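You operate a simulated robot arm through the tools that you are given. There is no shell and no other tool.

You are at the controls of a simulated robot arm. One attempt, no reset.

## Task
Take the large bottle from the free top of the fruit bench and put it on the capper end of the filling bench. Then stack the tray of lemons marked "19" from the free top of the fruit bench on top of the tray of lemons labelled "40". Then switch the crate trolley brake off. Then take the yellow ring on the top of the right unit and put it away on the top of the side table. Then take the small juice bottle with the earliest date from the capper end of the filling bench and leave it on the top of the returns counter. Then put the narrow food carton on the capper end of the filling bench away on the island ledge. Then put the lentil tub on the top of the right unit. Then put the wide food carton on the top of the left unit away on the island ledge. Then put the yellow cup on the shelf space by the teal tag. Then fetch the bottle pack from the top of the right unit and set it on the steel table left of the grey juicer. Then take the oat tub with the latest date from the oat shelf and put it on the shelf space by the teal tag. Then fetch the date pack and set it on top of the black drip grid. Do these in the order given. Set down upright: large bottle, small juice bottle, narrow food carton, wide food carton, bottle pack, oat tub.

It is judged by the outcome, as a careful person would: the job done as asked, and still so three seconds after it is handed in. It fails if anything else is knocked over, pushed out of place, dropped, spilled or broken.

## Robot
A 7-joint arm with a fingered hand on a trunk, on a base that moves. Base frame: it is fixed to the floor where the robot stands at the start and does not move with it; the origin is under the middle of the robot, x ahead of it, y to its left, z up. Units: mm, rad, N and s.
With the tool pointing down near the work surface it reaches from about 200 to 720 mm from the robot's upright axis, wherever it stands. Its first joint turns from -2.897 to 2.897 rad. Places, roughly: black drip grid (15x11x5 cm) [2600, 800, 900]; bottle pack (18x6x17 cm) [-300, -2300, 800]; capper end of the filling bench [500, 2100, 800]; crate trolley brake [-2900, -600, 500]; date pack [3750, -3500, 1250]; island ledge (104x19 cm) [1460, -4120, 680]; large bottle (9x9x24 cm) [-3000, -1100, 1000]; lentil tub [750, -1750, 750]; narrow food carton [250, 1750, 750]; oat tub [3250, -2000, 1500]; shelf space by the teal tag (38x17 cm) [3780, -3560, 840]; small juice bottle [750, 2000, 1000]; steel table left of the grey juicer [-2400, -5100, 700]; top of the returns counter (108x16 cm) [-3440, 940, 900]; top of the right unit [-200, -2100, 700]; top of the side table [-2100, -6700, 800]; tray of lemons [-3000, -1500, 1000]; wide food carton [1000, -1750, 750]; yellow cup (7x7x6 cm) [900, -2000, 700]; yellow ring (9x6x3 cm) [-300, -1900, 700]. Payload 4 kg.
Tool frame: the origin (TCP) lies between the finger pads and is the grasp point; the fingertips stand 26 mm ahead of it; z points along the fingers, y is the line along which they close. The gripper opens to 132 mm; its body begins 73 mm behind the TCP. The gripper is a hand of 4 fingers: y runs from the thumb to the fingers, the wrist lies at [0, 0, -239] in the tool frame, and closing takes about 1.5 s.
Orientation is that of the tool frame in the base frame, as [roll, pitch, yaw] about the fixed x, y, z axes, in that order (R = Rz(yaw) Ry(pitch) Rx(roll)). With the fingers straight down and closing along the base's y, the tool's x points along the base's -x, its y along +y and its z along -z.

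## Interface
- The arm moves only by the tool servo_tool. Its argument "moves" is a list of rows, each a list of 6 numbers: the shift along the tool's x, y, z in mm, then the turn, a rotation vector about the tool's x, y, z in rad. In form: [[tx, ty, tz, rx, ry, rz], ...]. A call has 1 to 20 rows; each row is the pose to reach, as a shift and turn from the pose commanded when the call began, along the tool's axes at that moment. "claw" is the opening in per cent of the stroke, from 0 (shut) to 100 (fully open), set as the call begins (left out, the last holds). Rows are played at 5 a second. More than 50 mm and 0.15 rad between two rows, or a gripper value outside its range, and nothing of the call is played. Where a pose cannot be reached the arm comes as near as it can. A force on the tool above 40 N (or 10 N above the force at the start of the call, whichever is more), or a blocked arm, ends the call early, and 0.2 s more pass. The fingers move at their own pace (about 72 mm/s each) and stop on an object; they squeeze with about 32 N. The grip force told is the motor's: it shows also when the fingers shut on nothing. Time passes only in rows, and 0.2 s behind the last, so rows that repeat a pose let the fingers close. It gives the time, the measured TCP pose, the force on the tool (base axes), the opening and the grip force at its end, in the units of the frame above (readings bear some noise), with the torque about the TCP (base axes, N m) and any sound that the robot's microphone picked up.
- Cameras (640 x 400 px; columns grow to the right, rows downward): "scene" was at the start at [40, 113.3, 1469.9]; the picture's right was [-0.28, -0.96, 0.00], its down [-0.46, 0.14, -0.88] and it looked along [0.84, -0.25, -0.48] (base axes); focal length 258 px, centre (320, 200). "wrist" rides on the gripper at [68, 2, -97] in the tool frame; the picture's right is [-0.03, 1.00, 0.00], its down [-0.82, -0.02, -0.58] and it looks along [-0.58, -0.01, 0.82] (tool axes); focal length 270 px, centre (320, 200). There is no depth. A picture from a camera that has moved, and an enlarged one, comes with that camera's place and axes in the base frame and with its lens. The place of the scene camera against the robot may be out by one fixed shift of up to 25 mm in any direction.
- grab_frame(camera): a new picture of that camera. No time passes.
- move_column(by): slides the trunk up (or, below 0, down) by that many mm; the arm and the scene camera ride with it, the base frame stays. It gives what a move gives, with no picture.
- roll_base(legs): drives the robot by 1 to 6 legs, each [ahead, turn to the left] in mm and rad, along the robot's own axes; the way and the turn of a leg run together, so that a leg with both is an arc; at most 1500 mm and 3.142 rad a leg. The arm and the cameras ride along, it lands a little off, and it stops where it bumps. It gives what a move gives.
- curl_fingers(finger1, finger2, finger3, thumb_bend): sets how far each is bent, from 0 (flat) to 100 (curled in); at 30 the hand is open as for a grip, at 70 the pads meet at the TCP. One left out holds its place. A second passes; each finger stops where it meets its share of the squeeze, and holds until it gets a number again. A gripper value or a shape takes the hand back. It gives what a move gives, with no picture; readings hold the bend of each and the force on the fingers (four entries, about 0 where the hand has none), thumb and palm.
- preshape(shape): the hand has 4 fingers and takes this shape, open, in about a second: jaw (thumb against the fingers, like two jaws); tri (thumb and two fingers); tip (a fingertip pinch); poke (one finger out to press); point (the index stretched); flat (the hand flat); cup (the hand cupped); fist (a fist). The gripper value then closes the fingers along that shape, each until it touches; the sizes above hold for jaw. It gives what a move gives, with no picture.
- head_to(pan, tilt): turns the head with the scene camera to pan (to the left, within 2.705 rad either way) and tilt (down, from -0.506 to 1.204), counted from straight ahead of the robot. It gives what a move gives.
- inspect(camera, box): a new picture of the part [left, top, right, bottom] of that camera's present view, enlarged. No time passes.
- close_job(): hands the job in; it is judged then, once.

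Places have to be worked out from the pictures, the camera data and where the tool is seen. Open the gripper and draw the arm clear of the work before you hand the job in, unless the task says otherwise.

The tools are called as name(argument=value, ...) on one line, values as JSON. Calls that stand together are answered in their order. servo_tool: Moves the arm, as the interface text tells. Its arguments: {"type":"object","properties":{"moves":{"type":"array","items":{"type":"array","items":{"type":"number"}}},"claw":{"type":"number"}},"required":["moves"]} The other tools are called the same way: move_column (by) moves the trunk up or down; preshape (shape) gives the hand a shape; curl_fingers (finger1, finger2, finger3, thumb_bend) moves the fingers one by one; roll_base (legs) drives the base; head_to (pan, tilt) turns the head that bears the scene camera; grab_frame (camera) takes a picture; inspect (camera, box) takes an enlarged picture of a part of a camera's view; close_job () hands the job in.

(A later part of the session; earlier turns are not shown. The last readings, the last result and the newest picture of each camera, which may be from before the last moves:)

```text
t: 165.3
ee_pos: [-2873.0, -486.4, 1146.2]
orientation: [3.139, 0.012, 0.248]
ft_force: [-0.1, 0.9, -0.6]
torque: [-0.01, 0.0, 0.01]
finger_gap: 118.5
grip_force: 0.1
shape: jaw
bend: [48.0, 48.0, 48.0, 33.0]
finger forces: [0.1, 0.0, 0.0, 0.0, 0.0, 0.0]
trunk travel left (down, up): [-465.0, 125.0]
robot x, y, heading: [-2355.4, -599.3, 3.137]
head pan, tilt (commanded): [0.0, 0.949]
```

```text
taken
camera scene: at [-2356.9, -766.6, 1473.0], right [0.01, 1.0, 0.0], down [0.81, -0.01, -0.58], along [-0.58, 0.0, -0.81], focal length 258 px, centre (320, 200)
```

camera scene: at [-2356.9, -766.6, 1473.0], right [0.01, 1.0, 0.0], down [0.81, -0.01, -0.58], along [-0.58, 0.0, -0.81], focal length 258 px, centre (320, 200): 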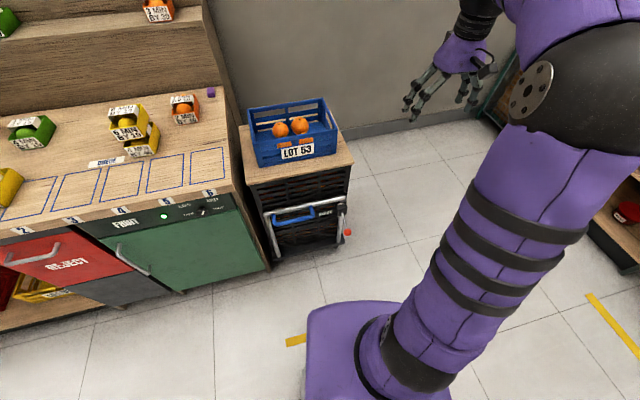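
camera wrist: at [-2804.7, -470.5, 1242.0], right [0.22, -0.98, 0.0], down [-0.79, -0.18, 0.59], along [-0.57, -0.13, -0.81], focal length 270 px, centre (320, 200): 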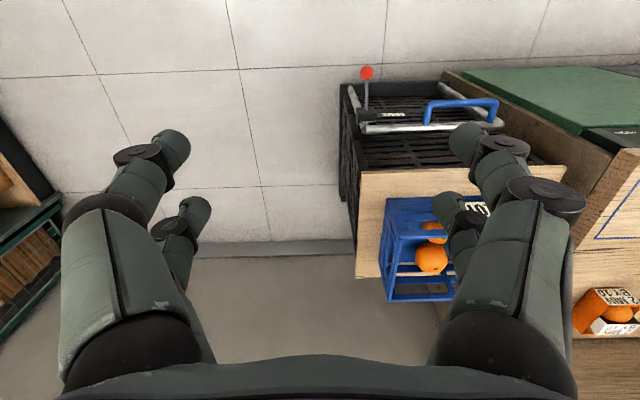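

The column moves at most 400 mm per call. I lower it by 390.

move_column(by=-390)

grab_frame(camera="wrist")

head_to(pan=0.0, tilt=0.7)

grab_frame(camera="scene")

```text
t: 169.0
ee_pos: [-2872.4, -486.8, 755.9]
orientation: [3.138, 0.011, 0.247]
ft_force: [1.1, 0.0, 0.1]
torque: [0.03, 0.03, 0.0]
finger_gap: 118.6
grip_force: 0.0
shape: jaw
bend: [48.0, 48.0, 48.0, 33.0]
finger forces: [0.1, 0.0, 0.0, 0.0, 0.0, 0.0]
trunk travel left (down, up): [-75.0, 515.0]
robot x, y, heading: [-2357.6, -599.1, 3.139]
head pan, tilt (commanded): [0.0, 0.949]
```

```text
taken
camera wrist: at [-2804.6, -470.5, 852.0], right [0.22, -0.98, 0.0], down [-0.79, -0.18, 0.59], along [-0.57, -0.13, -0.81], focal length 270 px, centre (320, 200)
```

wrist: 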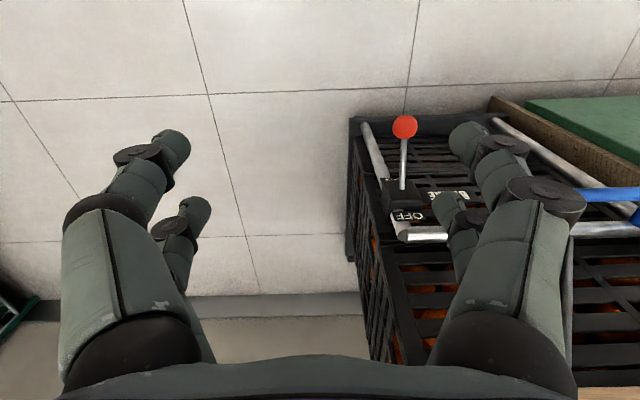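

```text
t: 169.8
ee_pos: [-2872.2, -486.2, 755.9]
orientation: [3.138, 0.011, 0.249]
ft_force: [0.2, -0.1, 0.4]
torque: [-0.02, 0.02, 0.0]
finger_gap: 118.7
grip_force: 0.1
shape: jaw
bend: [48.0, 48.0, 48.0, 33.0]
finger forces: [0.1, 0.1, 0.1, 0.0, 0.1, 0.0]
trunk travel left (down, up): [-75.0, 515.0]
robot x, y, heading: [-2355.1, -599.0, 3.136]
head pan, tilt (commanded): [0.0, 0.7]
```

```text
taken
camera scene: at [-2369.0, -766.5, 1102.7], right [0.01, 1.0, 0.0], down [0.64, 0.0, -0.76], along [-0.76, 0.01, -0.64], focal length 258 px, centre (320, 200)
```

scene: 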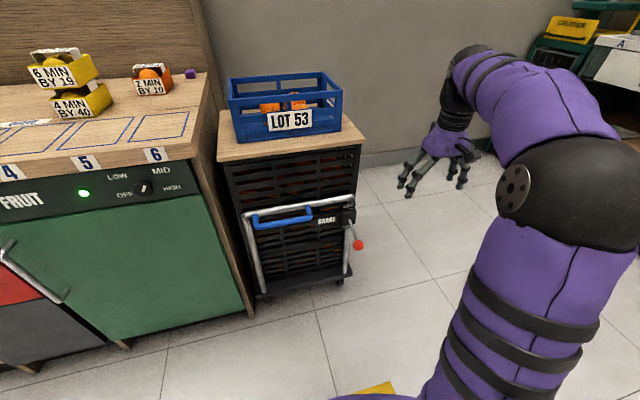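

From two heights of the wrist camera, the ball is near (-2911, -620, 478). I move the open hand over it, staying above.

servo_tool(moves=[[-18, 30, 20, 0, 0, 0], [-36, 60, 45, 0, 0, 0], [-54, 90, 70, 0, 0, 0], [-70, 120, 95, 0, 0, 0], [-70, 120, 120, 0, 0, 0], [-70, 120, 120, 0, 0, 0]], claw=100)

grab_frame(camera="wrist")

```text
t: 171.2
ee_pos: [-2911.2, -620.4, 635.9]
orientation: [3.139, 0.009, 0.247]
ft_force: [0.8, 0.2, -0.4]
torque: [-0.02, -0.03, -0.01]
finger_gap: 131.9
grip_force: 0.1
shape: jaw
bend: [30.0, 30.0, 30.0, 30.0]
finger forces: [0.1, 0.1, 0.1, 0.0, 0.0, 0.0]
trunk travel left (down, up): [-75.0, 515.0]
robot x, y, heading: [-2355.7, -599.9, 3.135]
head pan, tilt (commanded): [0.0, 0.7]
```

```text
taken
camera wrist: at [-2844.2, -604.6, 732.9], right [0.22, -0.98, 0.0], down [-0.79, -0.18, 0.59], along [-0.57, -0.13, -0.81], focal length 270 px, centre (320, 200)
```

wrist: 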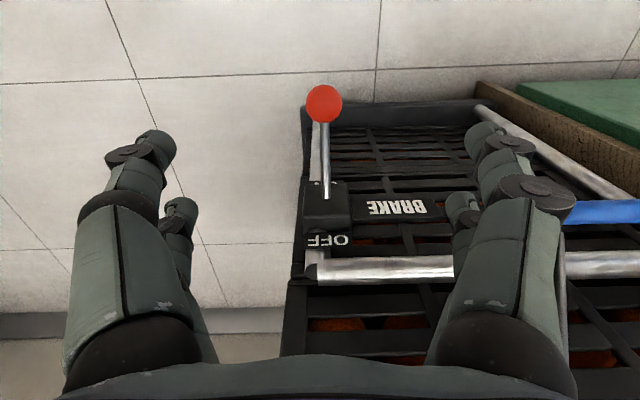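

The ball sits right under the TCP. I lower to its height with the fingers open around it.

servo_tool(moves=[[-2, 4, 40, 0, 0, 0], [-2, 4, 80, 0, 0, 0], [-2, 4, 115, 0, 0, 0], [-2, 4, 140, 0, 0, 0], [-2, 4, 156, 0, 0, 0], [-2, 4, 156, 0, 0, 0]])

grab_frame(camera="wrist")

```text
t: 172.6
ee_pos: [-2913.0, -626.3, 480.6]
orientation: [3.138, 0.01, 0.249]
ft_force: [-0.5, -0.5, 0.2]
torque: [-0.01, 0.0, 0.0]
finger_gap: 131.7
grip_force: 0.1
shape: jaw
bend: [30.0, 30.0, 30.0, 30.0]
finger forces: [0.0, 0.0, 0.0, 0.1, 0.0, 0.0]
trunk travel left (down, up): [-75.0, 515.0]
robot x, y, heading: [-2354.0, -598.5, 3.132]
head pan, tilt (commanded): [0.0, 0.7]
```

```text
taken
camera wrist: at [-2846.1, -610.5, 576.7], right [0.22, -0.98, 0.0], down [-0.79, -0.18, 0.59], along [-0.57, -0.13, -0.81], focal length 270 px, centre (320, 200)
```

wrist: 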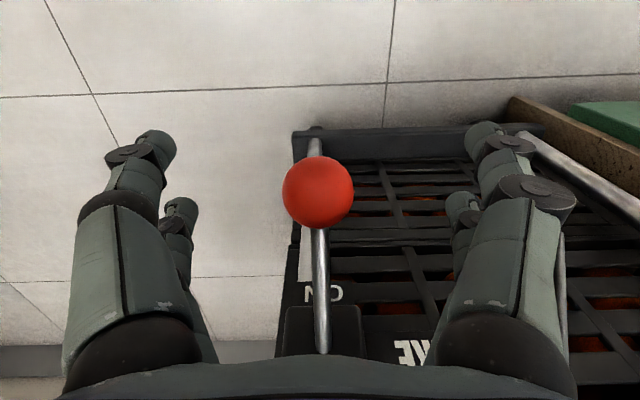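

The ball is centred between the fingers, slightly below the TCP. I lower 8 mm and close on it.

servo_tool(moves=[[-3, 0, 4, 0, 0, 0], [-5, 0, 8, 0, 0, 0], [-5, 0, 8, 0, 0, 0]])

servo_tool(moves=[[0, 0, 0, 0, 0, 0], [0, 0, 0, 0, 0, 0], [0, 0, 0, 0, 0, 0], [0, 0, 0, 0, 0, 0], [0, 0, 0, 0, 0, 0], [0, 0, 0, 0, 0, 0], [0, 0, 0, 0, 0, 0], [0, 0, 0, 0, 0, 0]], claw=10)

grab_frame(camera="wrist")

```text
t: 173.4
ee_pos: [-2919.2, -627.2, 472.5]
orientation: [3.137, 0.011, 0.248]
ft_force: [-0.1, -0.2, -0.2]
torque: [-0.02, 0.0, 0.01]
finger_gap: 131.6
grip_force: 0.2
shape: jaw
bend: [30.0, 30.0, 30.0, 30.0]
finger forces: [0.0, 0.0, 0.0, 0.1, 0.0, 0.1]
trunk travel left (down, up): [-75.0, 515.0]
robot x, y, heading: [-2353.8, -601.8, 3.138]
head pan, tilt (commanded): [0.0, 0.7]
```

```text
t: 175.2
ee_pos: [-2919.1, -626.8, 471.8]
orientation: [3.139, 0.011, 0.247]
ft_force: [-0.8, 1.0, 0.4]
torque: [0.0, -0.01, 0.02]
finger_gap: 13.5
grip_force: 0.1
shape: jaw
bend: [72.0, 72.0, 72.0, 70.0]
finger forces: [0.0, 0.0, 0.2, 0.1, 0.0, 0.0]
trunk travel left (down, up): [-75.0, 515.0]
robot x, y, heading: [-2358.9, -602.8, 3.134]
head pan, tilt (commanded): [0.0, 0.7]
```

```text
taken
camera wrist: at [-2851.2, -611.2, 569.0], right [0.22, -0.98, 0.0], down [-0.79, -0.18, 0.59], along [-0.57, -0.13, -0.81], focal length 270 px, centre (320, 200)
```

wrist: 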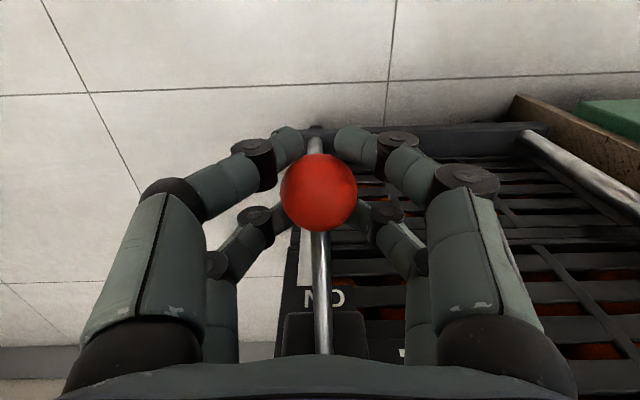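

The fingers are closed around and under the ball. I raise the hand gently to lift the lever.

servo_tool(moves=[[0, 0, -8, 0, 0, 0], [2, 0, -16, 0, 0, 0], [3, 0, -24, 0, 0, 0], [4, 0, -32, 0, 0, 0], [4, 0, -40, 0, 0, 0], [4, 0, -40, 0, 0, 0]])

grab_frame(camera="wrist")

inspect(camera="scene", box=[280, 170, 420, 290])

```text
t: 176.6
ee_pos: [-2914.1, -626.1, 513.7]
orientation: [3.137, 0.008, 0.246]
ft_force: [7.2, 3.1, -0.5]
torque: [0.06, -0.16, -0.01]
finger_gap: 13.4
grip_force: 0.1
shape: jaw
bend: [72.0, 71.0, 71.0, 70.0]
finger forces: [3.3, 0.6, 1.0, 0.1, 4.1, 0.0]
trunk travel left (down, up): [-75.0, 515.0]
robot x, y, heading: [-2355.5, -600.5, 3.132]
head pan, tilt (commanded): [0.0, 0.7]
```

```text
taken
camera wrist: at [-2846.6, -610.0, 609.5], right [0.22, -0.98, 0.0], down [-0.79, -0.18, 0.58], along [-0.57, -0.13, -0.81], focal length 270 px, centre (320, 200)
```

wrist: 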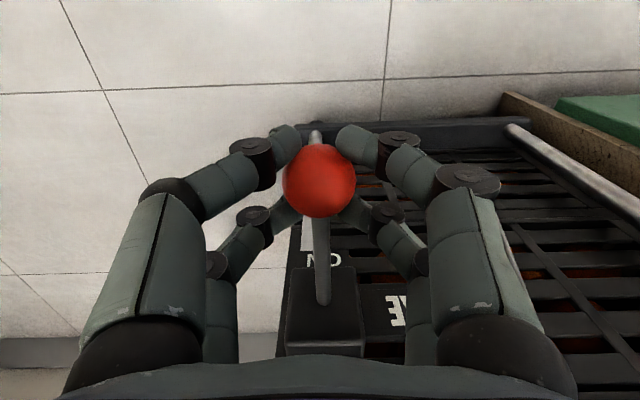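

```text
3.33 times, centred on (350, 230) of scene
camera zoom: at [-2368.8, -766.4, 1102.7], right [0.01, 1.0, 0.0], down [0.64, 0.0, -0.76], along [-0.76, 0.01, -0.64], focal length 859 px, centre (220, 100)
```

zoom: 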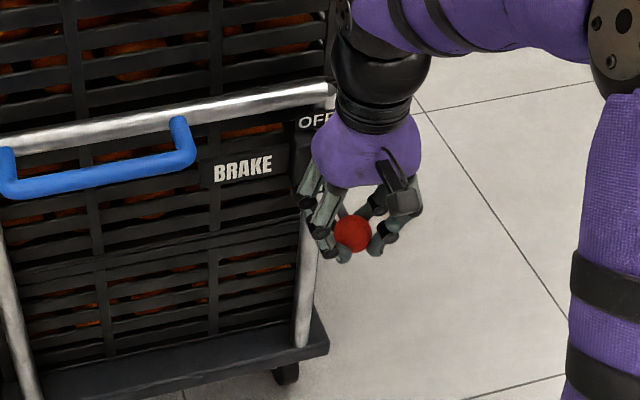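

The lever follows freely. I continue upward along the arc.

servo_tool(moves=[[2, 0, -8, 0, 0, 0], [2, 0, -16, 0, 0, 0], [0, 0, -24, 0, 0, 0], [-3, 0, -32, 0, 0, 0], [-6, 0, -40, 0, 0, 0], [-6, 0, -40, 0, 0, 0]])

grab_frame(camera="wrist")

inspect(camera="scene", box=[280, 150, 420, 270])

```text
t: 178.0
ee_pos: [-2920.8, -627.5, 552.7]
orientation: [3.139, 0.01, 0.247]
ft_force: [3.3, 1.5, -4.2]
torque: [0.02, 0.0, -0.03]
finger_gap: 13.6
grip_force: 0.0
shape: jaw
bend: [71.0, 71.0, 71.0, 70.0]
finger forces: [1.9, 0.8, 0.8, 0.0, 2.3, 0.1]
trunk travel left (down, up): [-75.0, 515.0]
robot x, y, heading: [-2356.7, -599.5, 3.134]
head pan, tilt (commanded): [0.0, 0.7]
```

```text
taken
camera wrist: at [-2852.5, -611.0, 649.1], right [0.22, -0.98, 0.0], down [-0.79, -0.18, 0.58], along [-0.57, -0.13, -0.81], focal length 270 px, centre (320, 200)
```

wrist: 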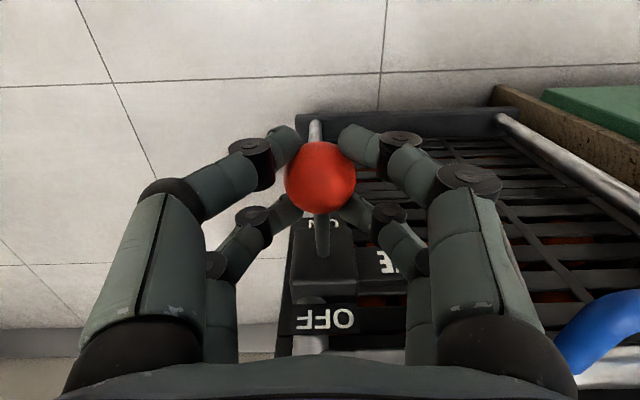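

```text
3.33 times, centred on (350, 210) of scene
camera zoom: at [-2369.1, -766.5, 1102.7], right [0.01, 1.0, 0.0], down [0.64, 0.0, -0.76], along [-0.76, 0.01, -0.64], focal length 859 px, centre (220, 167)
```

zoom: 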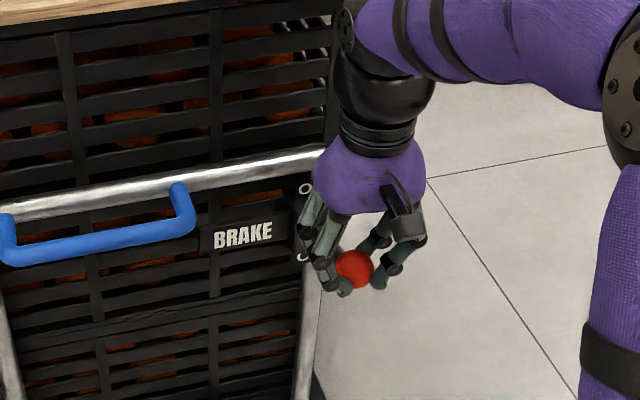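

servo_tool(moves=[[-5, 0, -6, 0, 0, 0], [-10, 0, -12, 0, 0, 0], [-15, 0, -18, 0, 0, 0], [-15, 0, -18, 0, 0, 0]])

grab_frame(camera="wrist")

```text
t: 179.0
ee_pos: [-2934.7, -629.9, 570.8]
orientation: [3.137, 0.01, 0.247]
ft_force: [0.4, 1.8, 0.2]
torque: [0.05, -0.01, 0.01]
finger_gap: 14.1
grip_force: 0.1
shape: jaw
bend: [71.0, 72.0, 72.0, 70.0]
finger forces: [0.6, 0.0, 0.0, 0.0, 1.3, 0.0]
trunk travel left (down, up): [-75.0, 515.0]
robot x, y, heading: [-2352.9, -599.1, 3.139]
head pan, tilt (commanded): [0.0, 0.7]
```

```text
taken
camera wrist: at [-2867.4, -615.1, 667.7], right [0.22, -0.98, 0.0], down [-0.79, -0.18, 0.59], along [-0.57, -0.13, -0.81], focal length 270 px, centre (320, 200)
```

wrist: 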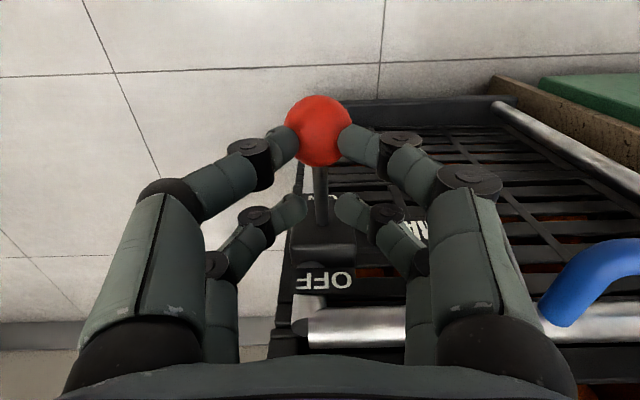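

The ball is now near z=530, about +17° above the pivot, but my fingers have slid onto the rod. To be sure the lever is fully at OFF, I re-cup the ball from below and push up until I feel the stop.

servo_tool(moves=[[0, 0, 12, 0, 0, 0], [0, 0, 25, 0, 0, 0], [8, 0, 32, 0, 0, 0], [14, 0, 34, 0, 0, 0], [14, 0, 34, 0, 0, 0]])

grab_frame(camera="wrist")

```text
t: 180.2
ee_pos: [-2921.2, -628.7, 535.9]
orientation: [3.137, 0.011, 0.25]
ft_force: [-1.0, -0.5, -0.5]
torque: [0.01, -0.02, 0.0]
finger_gap: 13.1
grip_force: 0.1
shape: jaw
bend: [72.0, 72.0, 72.0, 70.0]
finger forces: [0.1, 0.0, 0.1, 0.1, 0.0, 0.0]
trunk travel left (down, up): [-75.0, 515.0]
robot x, y, heading: [-2351.8, -601.9, 3.138]
head pan, tilt (commanded): [0.0, 0.7]
```

```text
taken
camera wrist: at [-2853.9, -611.8, 633.2], right [0.22, -0.98, 0.0], down [-0.79, -0.18, 0.59], along [-0.57, -0.13, -0.81], focal length 270 px, centre (320, 200)
```

wrist: 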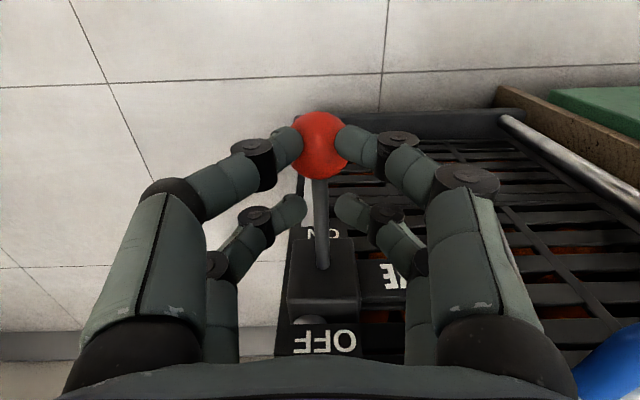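

My fingers came down on top of the ball and pushed the lever part-way back. I open, lower around the ball again, and this time squeeze it firmly before lifting.

servo_tool(moves=[[0, 0, 0, 0, 0, 0], [0, 0, 0, 0, 0, 0], [0, 0, 0, 0, 0, 0], [0, 0, 0, 0, 0, 0], [0, 0, 0, 0, 0, 0], [4, 0, 10, 0, 0, 0], [6, 0, 20, 0, 0, 0], [6, 0, 30, 0, 0, 0], [6, 0, 30, 0, 0, 0]], claw=80)

grab_frame(camera="wrist")

```text
t: 182.2
ee_pos: [-2915.6, -626.2, 507.8]
orientation: [3.14, 0.008, 0.247]
ft_force: [0.9, 0.0, -0.1]
torque: [-0.01, 0.02, 0.0]
finger_gap: 105.4
grip_force: 0.1
shape: jaw
bend: [59.0, 59.0, 59.0, 45.0]
finger forces: [0.0, 0.1, 0.1, 0.1, 0.0, 0.0]
trunk travel left (down, up): [-75.0, 515.0]
robot x, y, heading: [-2352.8, -602.2, 3.13]
head pan, tilt (commanded): [0.0, 0.7]
```

```text
taken
camera wrist: at [-2847.7, -610.7, 603.4], right [0.22, -0.98, 0.0], down [-0.79, -0.18, 0.59], along [-0.57, -0.13, -0.81], focal length 270 px, centre (320, 200)
```

wrist: 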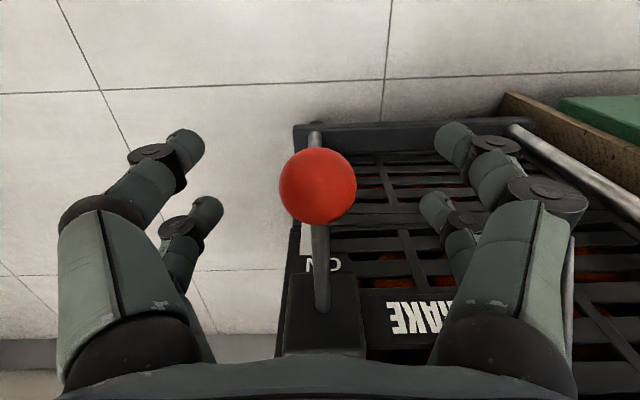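

servo_tool(moves=[[0, 0, 2, 0, 0, 0], [0, 0, 2, 0, 0, 0], [0, 0, 2, 0, 0, 0], [0, 0, 2, 0, 0, 0], [0, 0, 2, 0, 0, 0], [0, 0, 2, 0, 0, 0], [0, 0, 2, 0, 0, 0], [0, 0, 2, 0, 0, 0]], claw=0)

grab_frame(camera="wrist")

```text
t: 184.0
ee_pos: [-2914.4, -626.4, 504.2]
orientation: [3.138, 0.007, 0.246]
ft_force: [14.2, 5.7, -0.5]
torque: [0.05, -0.08, 0.02]
finger_gap: 2.7
grip_force: 31.9
shape: jaw
bend: [72.0, 69.0, 70.0, 73.0]
finger forces: [0.0, 0.0, 0.0, 0.0, 0.0, 0.1]
trunk travel left (down, up): [-75.0, 515.0]
robot x, y, heading: [-2353.6, -600.5, 3.137]
head pan, tilt (commanded): [0.0, 0.7]
```

```text
taken
camera wrist: at [-2847.2, -610.2, 601.7], right [0.22, -0.98, 0.0], down [-0.79, -0.18, 0.58], along [-0.57, -0.13, -0.81], focal length 270 px, centre (320, 200)
```

wrist: 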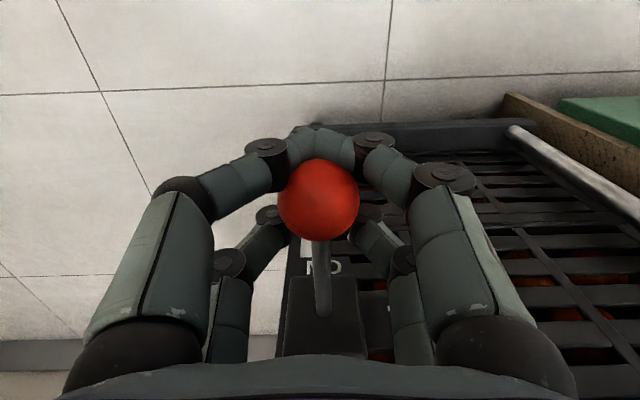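

The fingers are fully closed under and around the ball, so it is caged. I raise slowly along the arc and watch the force for the end stop.

servo_tool(moves=[[2, 0, -8, 0, 0, 0], [3, 0, -16, 0, 0, 0], [2, 0, -24, 0, 0, 0], [0, 0, -32, 0, 0, 0], [-3, 0, -40, 0, 0, 0], [-3, 0, -40, 0, 0, 0]])

grab_frame(camera="wrist")

```text
t: 185.2
ee_pos: [-2915.8, -627.4, 532.9]
orientation: [3.133, -0.003, 0.248]
ft_force: [-7.4, -1.4, -27.1]
torque: [0.06, -0.36, 0.0]
finger_gap: 1.0
grip_force: 32.5
shape: jaw
bend: [72.0, 66.0, 67.0, 72.0]
finger forces: [0.0, 25.9, 27.2, 0.0, 0.0, 0.1]
trunk travel left (down, up): [-75.0, 515.0]
robot x, y, heading: [-2353.6, -603.2, 3.133]
head pan, tilt (commanded): [0.0, 0.7]
stopped in row 5: the force on the tool passed its limit at 54 N (the readings are from after the stop); the commanded pose is now the measured one
```

```text
taken
camera wrist: at [-2849.4, -610.6, 630.6], right [0.22, -0.98, 0.01], down [-0.8, -0.18, 0.57], along [-0.56, -0.13, -0.82], focal length 270 px, centre (320, 200)
```

wrist: 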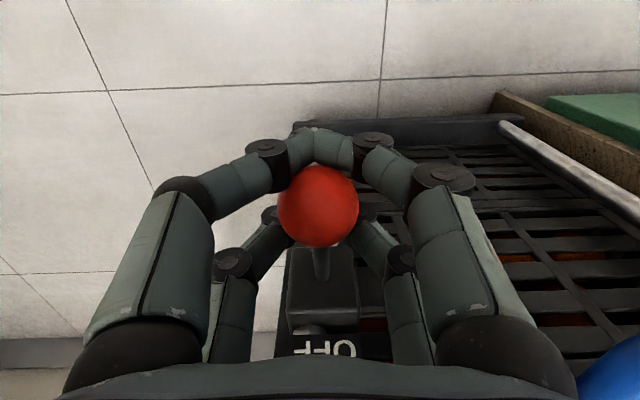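

The stop is reached (54 N at ball z about 535), so the lever is at OFF. I relax, open the fingers, and retreat upward around the ball.

servo_tool(moves=[[0, 0, 2, 0, 0, 0], [0, 0, 3, 0, 0, 0], [0, 0, 3, 0, 0, 0]])

servo_tool(moves=[[0, 0, 0, 0, 0, 0], [0, 0, 0, 0, 0, 0], [0, 0, 0, 0, 0, 0], [0, 0, 0, 0, 0, 0], [0, 0, 0, 0, 0, 0], [0, 0, 0, 0, 0, 0], [0, 0, 0, 0, 0, 0], [0, 0, 0, 0, 0, 0]], claw=100)

grab_frame(camera="wrist")

```text
t: 186.0
ee_pos: [-2914.7, -626.8, 534.1]
orientation: [3.136, 0.0, 0.249]
ft_force: [1.2, 0.8, -14.9]
torque: [-0.02, -0.11, 0.02]
finger_gap: 1.1
grip_force: 31.9
shape: jaw
bend: [72.0, 64.0, 68.0, 72.0]
finger forces: [0.0, 0.0, 0.1, 0.1, 0.0, 0.0]
trunk travel left (down, up): [-75.0, 515.0]
robot x, y, heading: [-2357.2, -602.1, 3.133]
head pan, tilt (commanded): [0.0, 0.7]
```

```text
t: 187.8
ee_pos: [-2915.2, -626.9, 534.6]
orientation: [3.135, 0.004, 0.248]
ft_force: [-0.4, -0.3, -0.8]
torque: [-0.01, -0.01, 0.02]
finger_gap: 131.9
grip_force: 0.1
shape: jaw
bend: [30.0, 30.0, 30.0, 30.0]
finger forces: [0.0, 0.0, 0.1, 0.1, 0.0, 0.1]
trunk travel left (down, up): [-75.0, 515.0]
robot x, y, heading: [-2355.7, -599.6, 3.129]
head pan, tilt (commanded): [0.0, 0.7]
```

```text
taken
camera wrist: at [-2848.8, -610.7, 631.2], right [0.22, -0.98, 0.01], down [-0.8, -0.18, 0.58], along [-0.56, -0.13, -0.81], focal length 270 px, centre (320, 200)
```

wrist: 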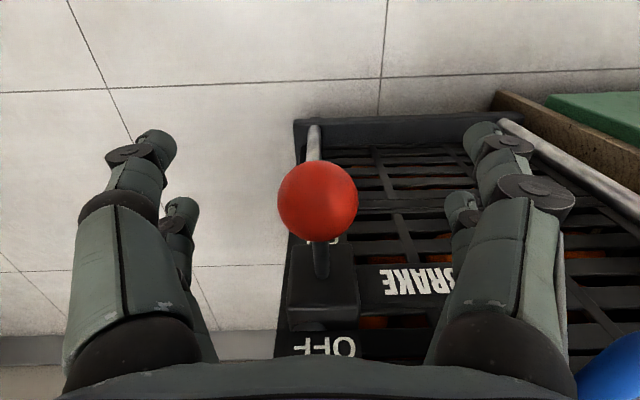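

The lever stays up by itself. I lift the hand clear and check the lever from the scene camera.

servo_tool(moves=[[0, 0, -40, 0, 0, 0], [0, 0, -80, 0, 0, 0], [0, 0, -120, 0, 0, 0], [30, 0, -140, 0, 0, 0], [70, 0, -150, 0, 0, 0], [110, 0, -150, 0, 0, 0], [150, 0, -150, 0, 0, 0], [150, 0, -150, 0, 0, 0]])

inspect(camera="scene", box=[280, 170, 400, 270])

grab_frame(camera="wrist")

```text
t: 189.6
ee_pos: [-2769.2, -587.6, 683.4]
orientation: [3.135, 0.003, 0.248]
ft_force: [-0.3, -0.5, 0.3]
torque: [-0.05, -0.02, -0.04]
finger_gap: 132.1
grip_force: 0.1
shape: jaw
bend: [30.0, 30.0, 30.0, 30.0]
finger forces: [0.1, 0.1, 0.0, 0.0, 0.1, 0.1]
trunk travel left (down, up): [-75.0, 515.0]
robot x, y, heading: [-2350.5, -598.8, 3.137]
head pan, tilt (commanded): [0.0, 0.7]
```

```text
4.00 times, centred on (340, 220) of scene
camera zoom: at [-2368.9, -766.5, 1102.7], right [0.01, 1.0, 0.0], down [0.64, 0.0, -0.76], along [-0.76, 0.0, -0.64], focal length 1031 px, centre (240, 120)
```

zoom: 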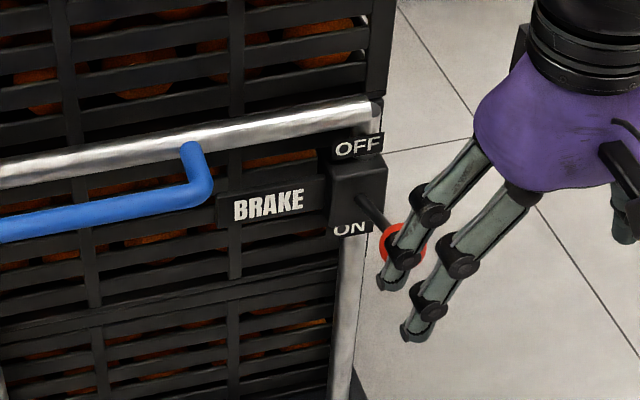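

```text
taken
camera wrist: at [-2703.0, -571.7, 780.8], right [0.22, -0.98, 0.01], down [-0.8, -0.18, 0.58], along [-0.56, -0.13, -0.81], focal length 270 px, centre (320, 200)
```

wrist: 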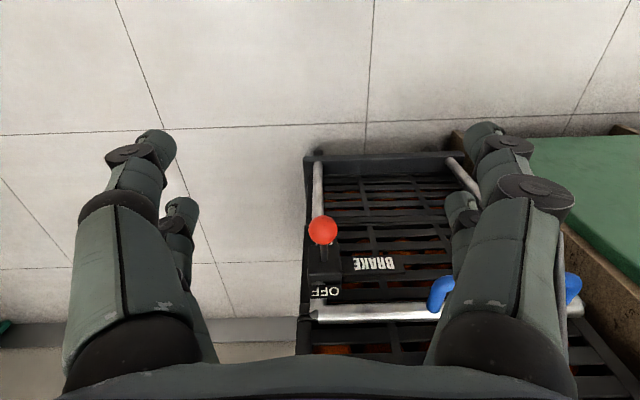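

The lever now rests at the OFF end. Next is the yellow ring on the right unit. I raise the trunk and drive there; the whole store is turned about 15° from my base frame.

move_column(by=390)

roll_base(legs=[[-300, 0], [0, 2.72], [1000, 0], [814, 0], [0, -0.885]])

head_to(pan=0.2, tilt=0.7)

grab_frame(camera="scene")

grab_frame(camera="wrist")

```text
t: 193.3
ee_pos: [-2769.7, -587.0, 1074.2]
orientation: [3.133, 0.003, 0.25]
ft_force: [0.3, -0.3, -0.2]
torque: [0.03, 0.0, 0.02]
finger_gap: 131.8
grip_force: 0.1
shape: jaw
bend: [30.0, 30.0, 30.0, 30.0]
finger forces: [0.0, 0.0, 0.0, 0.0, 0.1, 0.0]
trunk travel left (down, up): [-465.0, 125.0]
robot x, y, heading: [-2355.6, -602.1, 3.135]
head pan, tilt (commanded): [0.0, 0.7]
```

```text
t: 213.8
ee_pos: [-287.7, -1734.7, 1073.9]
orientation: [3.133, 0.004, 2.1]
ft_force: [0.8, -0.6, 0.0]
torque: [-0.02, 0.01, -0.01]
finger_gap: 131.9
grip_force: 0.1
shape: jaw
bend: [30.0, 30.0, 30.0, 30.0]
finger forces: [0.0, 0.1, 0.0, 0.1, 0.1, 0.1]
trunk travel left (down, up): [-465.0, 125.0]
robot x, y, heading: [-392.9, -1330.2, -1.298]
head pan, tilt (commanded): [0.0, 0.7]
```

```text
t: 214.5
ee_pos: [-289.1, -1736.2, 1073.0]
orientation: [3.136, 0.003, 2.101]
ft_force: [-0.5, -0.6, 0.3]
torque: [-0.05, -0.03, 0.01]
finger_gap: 131.9
grip_force: 0.1
shape: jaw
bend: [30.0, 30.0, 30.0, 30.0]
finger forces: [0.1, 0.0, 0.1, 0.0, 0.1, 0.1]
trunk travel left (down, up): [-465.0, 125.0]
robot x, y, heading: [-389.6, -1333.8, -1.294]
head pan, tilt (commanded): [0.201, 0.7]
```

```text
taken
camera scene: at [-209.2, -1324.2, 1492.7], right [-0.89, -0.46, 0.0], down [-0.29, 0.57, -0.76], along [0.35, -0.68, -0.64], focal length 258 px, centre (320, 200)
```

scene: 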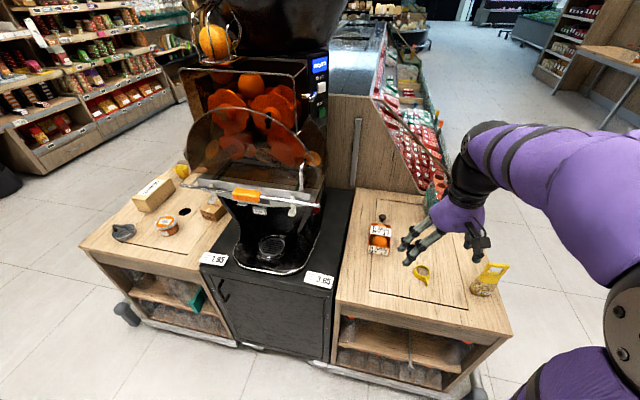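

```text
taken
camera wrist: at [-321.9, -1675.5, 1170.9], right [0.88, 0.48, 0.01], down [0.39, -0.71, 0.58], along [0.29, -0.51, -0.81], focal length 270 px, centre (320, 200)
```

wrist: 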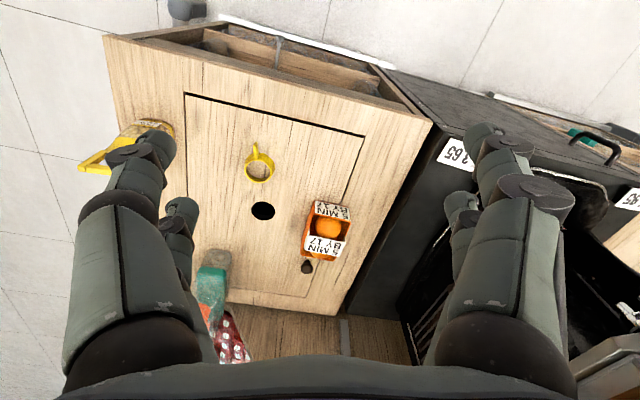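

I can see the yellow ring, an orange tray, a hole and the yellow bottle pack on the right unit. I zoom in.

inspect(camera="scene", box=[330, 190, 530, 330])

inspect(camera="wrist", box=[180, 90, 380, 290])

inspect(camera="scene", box=[80, 160, 240, 280])

```text
2.86 times, centred on (430, 260) of scene
camera zoom: at [-209.2, -1324.2, 1492.7], right [-0.89, -0.46, 0.0], down [-0.29, 0.57, -0.76], along [0.35, -0.68, -0.64], focal length 737 px, centre (6, 29)
```

zoom: 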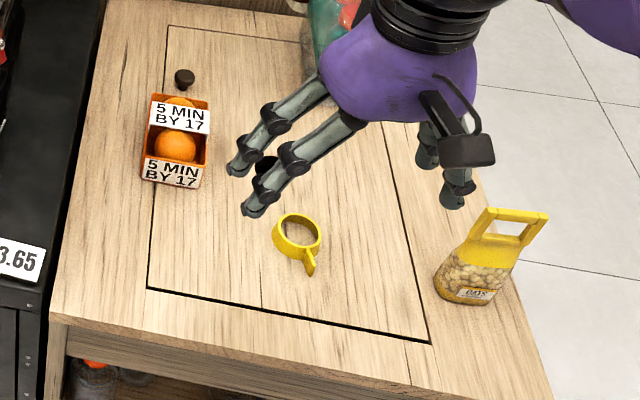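

```text
2.00 times, centred on (280, 190) of wrist
camera zoom: at [-321.9, -1675.5, 1170.9], right [0.88, 0.48, 0.01], down [0.39, -0.71, 0.58], along [0.29, -0.51, -0.81], focal length 541 px, centre (400, 220)
```

zoom: 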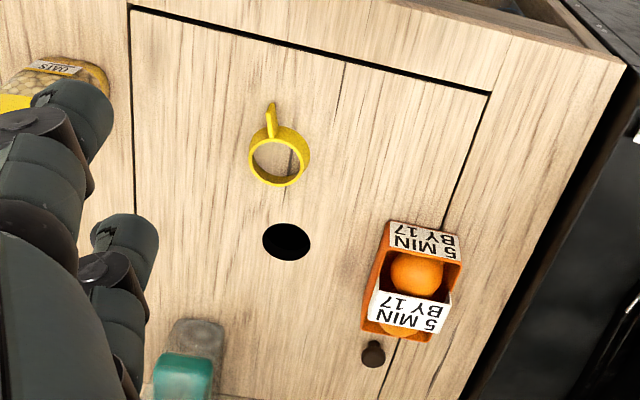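

```text
3.33 times, centred on (160, 220) of scene
camera zoom: at [-209.2, -1324.2, 1492.7], right [-0.89, -0.46, 0.0], down [-0.29, 0.57, -0.76], along [0.35, -0.68, -0.64], focal length 859 px, centre (853, 133)
```

zoom: 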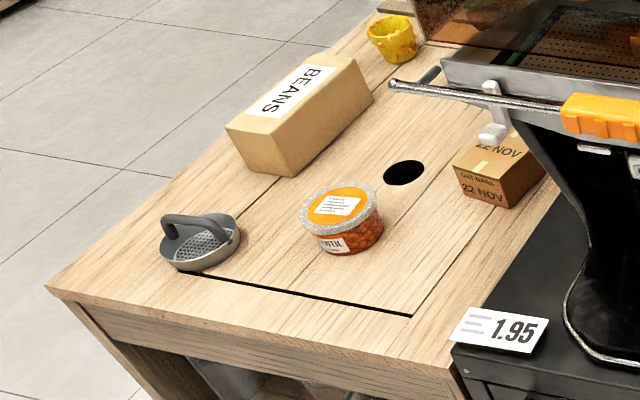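

The ring lies near (-301, -1955) with its tab towards me. The bottle pack is the green and red item at the back, near (-286, -2252). I move the hand over the ring at a middle height and check again.

servo_tool(moves=[[-36, -24, 30, 0, 0, 0], [-72, -48, 60, 0, 0, 0], [-108, -72, 90, 0, 0, 0], [-145, -96, 120, 0, 0, 0], [-183, -121, 150, 0, 0, 0], [-183, -121, 170, 0, 0, 0], [-183, -121, 170, 0, 0, 0]], claw=100)

grab_frame(camera="wrist")

```text
refused: row 1 steps farther than a row can; nothing moved
```

```text
taken
camera wrist: at [-321.9, -1675.5, 1170.9], right [0.88, 0.48, 0.01], down [0.39, -0.71, 0.58], along [0.29, -0.51, -0.81], focal length 270 px, centre (320, 200)
```

wrist: 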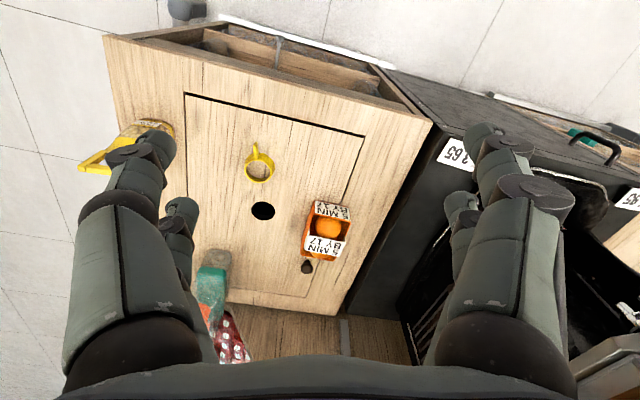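

The rows were over 50 mm each; I resend with smaller steps.

servo_tool(moves=[[-26, -17, 20, 0, 0, 0], [-52, -34, 40, 0, 0, 0], [-78, -51, 60, 0, 0, 0], [-104, -68, 80, 0, 0, 0], [-130, -86, 105, 0, 0, 0], [-156, -104, 130, 0, 0, 0], [-183, -121, 155, 0, 0, 0], [-183, -121, 170, 0, 0, 0], [-183, -121, 170, 0, 0, 0]], claw=100)

grab_frame(camera="wrist")

```text
t: 216.5
ee_pos: [-298.0, -1952.8, 904.1]
orientation: [3.135, 0.002, 2.1]
ft_force: [-0.7, 1.1, 0.5]
torque: [-0.03, 0.04, -0.02]
finger_gap: 131.8
grip_force: 0.1
shape: jaw
bend: [30.0, 30.0, 30.0, 30.0]
finger forces: [0.0, 0.0, 0.0, 0.0, 0.0, 0.0]
trunk travel left (down, up): [-465.0, 125.0]
robot x, y, heading: [-387.6, -1333.4, -1.291]
head pan, tilt (commanded): [0.201, 0.7]
```

```text
taken
camera wrist: at [-332.4, -1893.7, 1000.9], right [0.88, 0.48, 0.01], down [0.39, -0.71, 0.58], along [0.29, -0.51, -0.81], focal length 270 px, centre (320, 200)
```

wrist: 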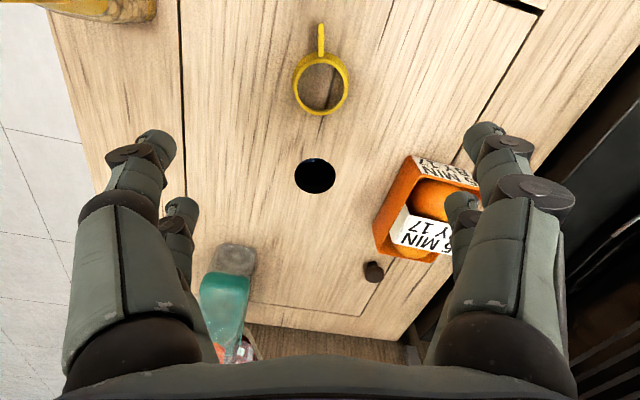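

The ring is at about (-300, -1947), its tab in line with the tool's x axis. I lower to about z=775 and re-measure.

servo_tool(moves=[[6, 1, 40, 0, 0, 0], [6, 1, 80, 0, 0, 0], [6, 1, 115, 0, 0, 0], [6, 1, 130, 0, 0, 0], [6, 1, 130, 0, 0, 0]])

grab_frame(camera="wrist")

```text
t: 217.7
ee_pos: [-299.6, -1950.2, 774.5]
orientation: [3.134, 0.002, 2.102]
ft_force: [-0.3, 0.0, -0.1]
torque: [-0.04, 0.01, 0.01]
finger_gap: 131.6
grip_force: 0.0
shape: jaw
bend: [30.0, 30.0, 30.0, 30.0]
finger forces: [0.0, 0.1, 0.0, 0.0, 0.0, 0.1]
trunk travel left (down, up): [-465.0, 125.0]
robot x, y, heading: [-392.6, -1334.6, -1.296]
head pan, tilt (commanded): [0.201, 0.7]
```

```text
taken
camera wrist: at [-333.3, -1889.1, 870.6], right [0.88, 0.48, 0.01], down [0.39, -0.71, 0.58], along [0.29, -0.51, -0.81], focal length 270 px, centre (320, 200)
```

wrist: 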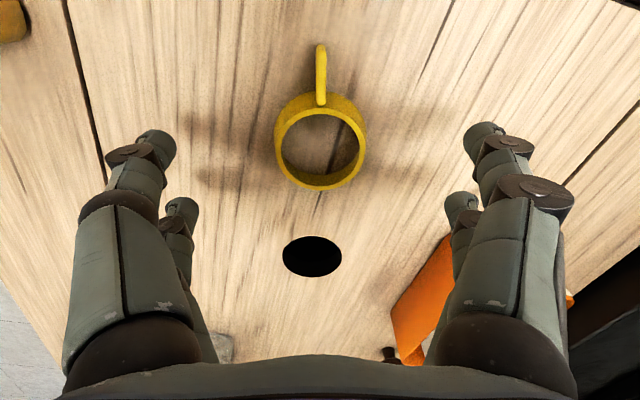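

servo_tool(moves=[[-6, 0, 15, 0, 0, 0], [-6, 0, 30, 0, 0, 0], [-6, 0, 42, 0, 0, 0], [-6, 0, 42, 0, 0, 0]])

grab_frame(camera="wrist")

```text
t: 218.7
ee_pos: [-295.0, -1953.5, 734.2]
orientation: [3.134, 0.006, 2.101]
ft_force: [1.0, 2.3, 11.3]
torque: [-0.15, 0.52, -0.06]
finger_gap: 132.0
grip_force: 0.0
shape: jaw
bend: [30.0, 30.0, 30.0, 30.0]
finger forces: [1.3, 1.1, 3.0, 0.0, 6.8, 0.0]
trunk travel left (down, up): [-465.0, 125.0]
robot x, y, heading: [-391.5, -1331.7, -1.294]
head pan, tilt (commanded): [0.201, 0.7]
```

```text
taken
camera wrist: at [-329.6, -1893.8, 830.4], right [0.88, 0.48, 0.01], down [0.39, -0.71, 0.58], along [0.29, -0.51, -0.81], focal length 270 px, centre (320, 200)
```

wrist: 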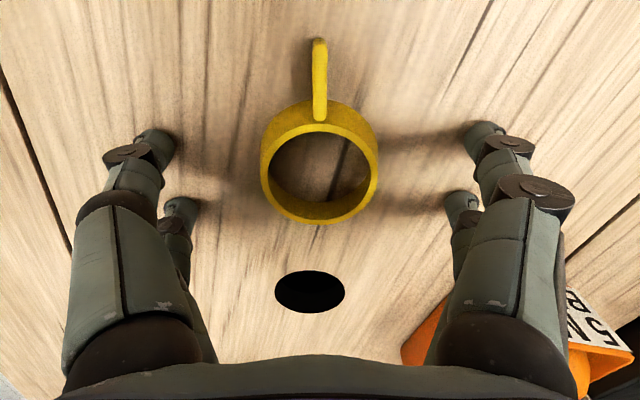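

The fingertips just touched the unit top, so its surface is at about z=708 and the ring's rim at about 738. The ring centre is some 15 mm nearer to me than the TCP. I raise 5 mm, shift, and close.

servo_tool(moves=[[0, 0, -6, 0, 0, 0], [8, 0, -6, 0, 0, 0], [15, 0, -5, 0, 0, 0], [15, 0, -5, 0, 0, 0]])

grab_frame(camera="wrist")

```text
t: 219.7
ee_pos: [-302.9, -1940.1, 737.1]
orientation: [3.135, 0.003, 2.102]
ft_force: [-0.3, 0.0, 0.0]
torque: [0.01, 0.02, 0.02]
finger_gap: 131.9
grip_force: 0.1
shape: jaw
bend: [30.0, 30.0, 30.0, 30.0]
finger forces: [0.0, 0.0, 0.0, 0.1, 0.1, 0.1]
trunk travel left (down, up): [-465.0, 125.0]
robot x, y, heading: [-392.3, -1336.1, -1.302]
head pan, tilt (commanded): [0.201, 0.7]
```

```text
taken
camera wrist: at [-337.6, -1880.8, 833.6], right [0.88, 0.48, 0.01], down [0.39, -0.71, 0.58], along [0.29, -0.5, -0.81], focal length 270 px, centre (320, 200)
```

wrist: 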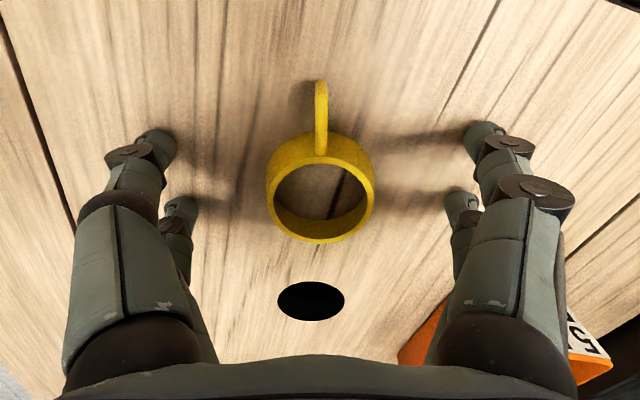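

servo_tool(moves=[[0, 0, 0, 0, 0, 0], [0, 0, 0, 0, 0, 0], [0, 0, 0, 0, 0, 0], [0, 0, 0, 0, 0, 0], [0, 0, 0, 0, 0, 0], [0, 0, 0, 0, 0, 0], [0, 0, 0, 0, 0, 0], [0, 0, 0, 0, 0, 0]], claw=0)

grab_frame(camera="wrist")

```text
t: 221.5
ee_pos: [-303.8, -1940.4, 737.9]
orientation: [3.135, 0.003, 2.101]
ft_force: [-1.2, -0.3, 5.1]
torque: [0.12, -0.06, 0.0]
finger_gap: 25.6
grip_force: 31.8
shape: jaw
bend: [73.0, 74.0, 74.0, 72.0]
finger forces: [29.1, 31.9, 38.3, 0.1, 26.6, 0.1]
trunk travel left (down, up): [-465.0, 125.0]
robot x, y, heading: [-390.6, -1334.9, -1.29]
head pan, tilt (commanded): [0.201, 0.7]
```

```text
taken
camera wrist: at [-337.5, -1880.8, 834.0], right [0.88, 0.48, 0.01], down [0.39, -0.71, 0.58], along [0.29, -0.51, -0.81], focal length 270 px, centre (320, 200)
```

wrist: 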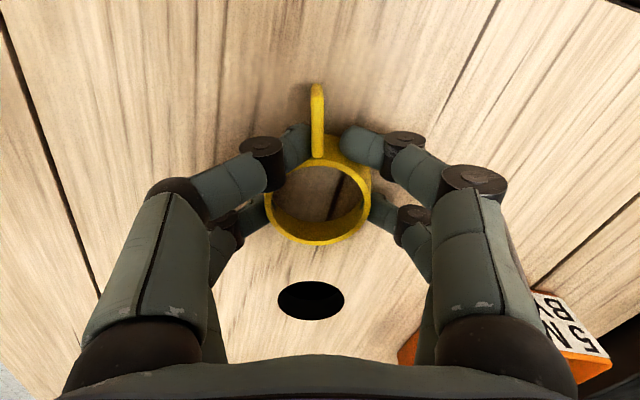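

The ring is gripped. I lift it, raise well clear, and draw back towards the robot.

servo_tool(moves=[[0, 0, -8, 0, 0, 0], [0, 0, -20, 0, 0, 0], [0, 0, -50, 0, 0, 0], [0, 0, -90, 0, 0, 0], [0, 0, -130, 0, 0, 0], [0, 0, -170, 0, 0, 0], [0, 0, -210, 0, 0, 0], [0, 0, -240, 0, 0, 0], [0, 0, -240, 0, 0, 0]])

grab_frame(camera="wrist")

```text
t: 223.5
ee_pos: [-304.8, -1940.6, 976.2]
orientation: [3.135, 0.004, 2.101]
ft_force: [0.2, -0.5, -0.6]
torque: [-0.01, 0.01, 0.03]
finger_gap: 25.0
grip_force: 31.5
shape: jaw
bend: [73.0, 74.0, 74.0, 72.0]
finger forces: [31.9, 32.4, 38.9, 0.1, 25.9, 0.0]
trunk travel left (down, up): [-465.0, 125.0]
robot x, y, heading: [-390.1, -1332.9, -1.3]
head pan, tilt (commanded): [0.201, 0.7]
```

```text
taken
camera wrist: at [-339.5, -1880.6, 1074.1], right [0.87, 0.48, 0.01], down [0.39, -0.71, 0.58], along [0.29, -0.5, -0.81], focal length 270 px, centre (320, 200)
```

wrist: 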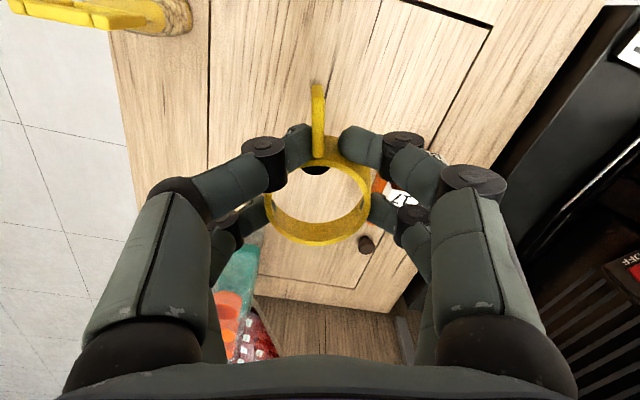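

The ring is held. I draw the arm in, then drive west around the right unit and down the aisle towards the side table.

servo_tool(moves=[[38, 10, -10, 0, 0, 0], [76, 20, -20, 0, 0, 0], [114, 30, -30, 0, 0, 0], [152, 40, -40, 0, 0, 0], [190, 50, -50, 0, 0, 0], [190, 50, -50, 0, 0, 0]])

roll_base(legs=[[0, -1.587], [1044, 0], [0, 1.322], [1200, 0], [1200, 0]])

head_to(pan=0.0, tilt=0.35)

grab_frame(camera="scene")

```text
t: 224.9
ee_pos: [-358.8, -1751.7, 1025.8]
orientation: [3.135, 0.003, 2.102]
ft_force: [0.2, 1.0, 0.5]
torque: [0.0, -0.01, -0.01]
finger_gap: 24.7
grip_force: 32.1
shape: jaw
bend: [73.0, 74.0, 74.0, 72.0]
finger forces: [30.8, 32.3, 38.8, 0.0, 26.5, 0.1]
trunk travel left (down, up): [-465.0, 125.0]
robot x, y, heading: [-393.6, -1334.7, -1.292]
head pan, tilt (commanded): [0.201, 0.7]
```

```text
t: 249.4
ee_pos: [-1495.0, -4381.9, 1026.0]
orientation: [3.135, 0.004, 1.811]
ft_force: [0.3, 0.4, 0.2]
torque: [-0.01, -0.01, -0.01]
finger_gap: 24.7
grip_force: 32.5
shape: jaw
bend: [73.0, 74.0, 74.0, 72.0]
finger forces: [27.8, 31.5, 38.1, 0.0, 26.7, 0.0]
trunk travel left (down, up): [-465.0, 125.0]
robot x, y, heading: [-1412.7, -3969.0, -1.585]
head pan, tilt (commanded): [0.201, 0.7]
```

```text
t: 250.3
ee_pos: [-1496.6, -4380.9, 1026.2]
orientation: [3.134, 0.003, 1.811]
ft_force: [-0.3, -0.4, 0.0]
torque: [0.0, 0.02, 0.01]
finger_gap: 24.4
grip_force: 32.3
shape: jaw
bend: [73.0, 74.0, 74.0, 72.0]
finger forces: [27.9, 31.5, 38.1, 0.0, 26.7, 0.1]
trunk travel left (down, up): [-465.0, 125.0]
robot x, y, heading: [-1408.2, -3968.3, -1.583]
head pan, tilt (commanded): [0.0, 0.351]
```

```text
taken
camera scene: at [-1243.5, -4019.5, 1524.0], right [-1.0, 0.01, 0.0], down [0.0, 0.34, -0.94], along [-0.01, -0.94, -0.34], focal length 258 px, centre (320, 200)
```

scene: 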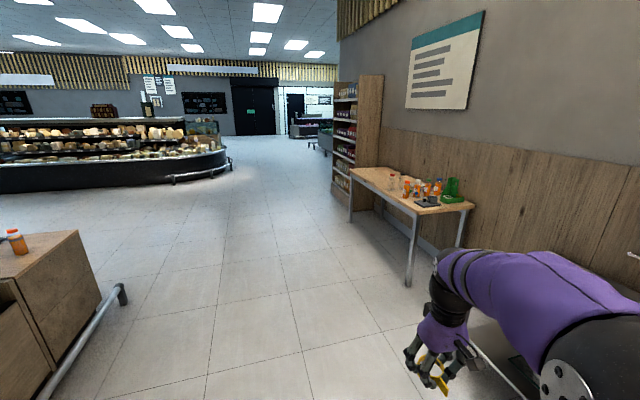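

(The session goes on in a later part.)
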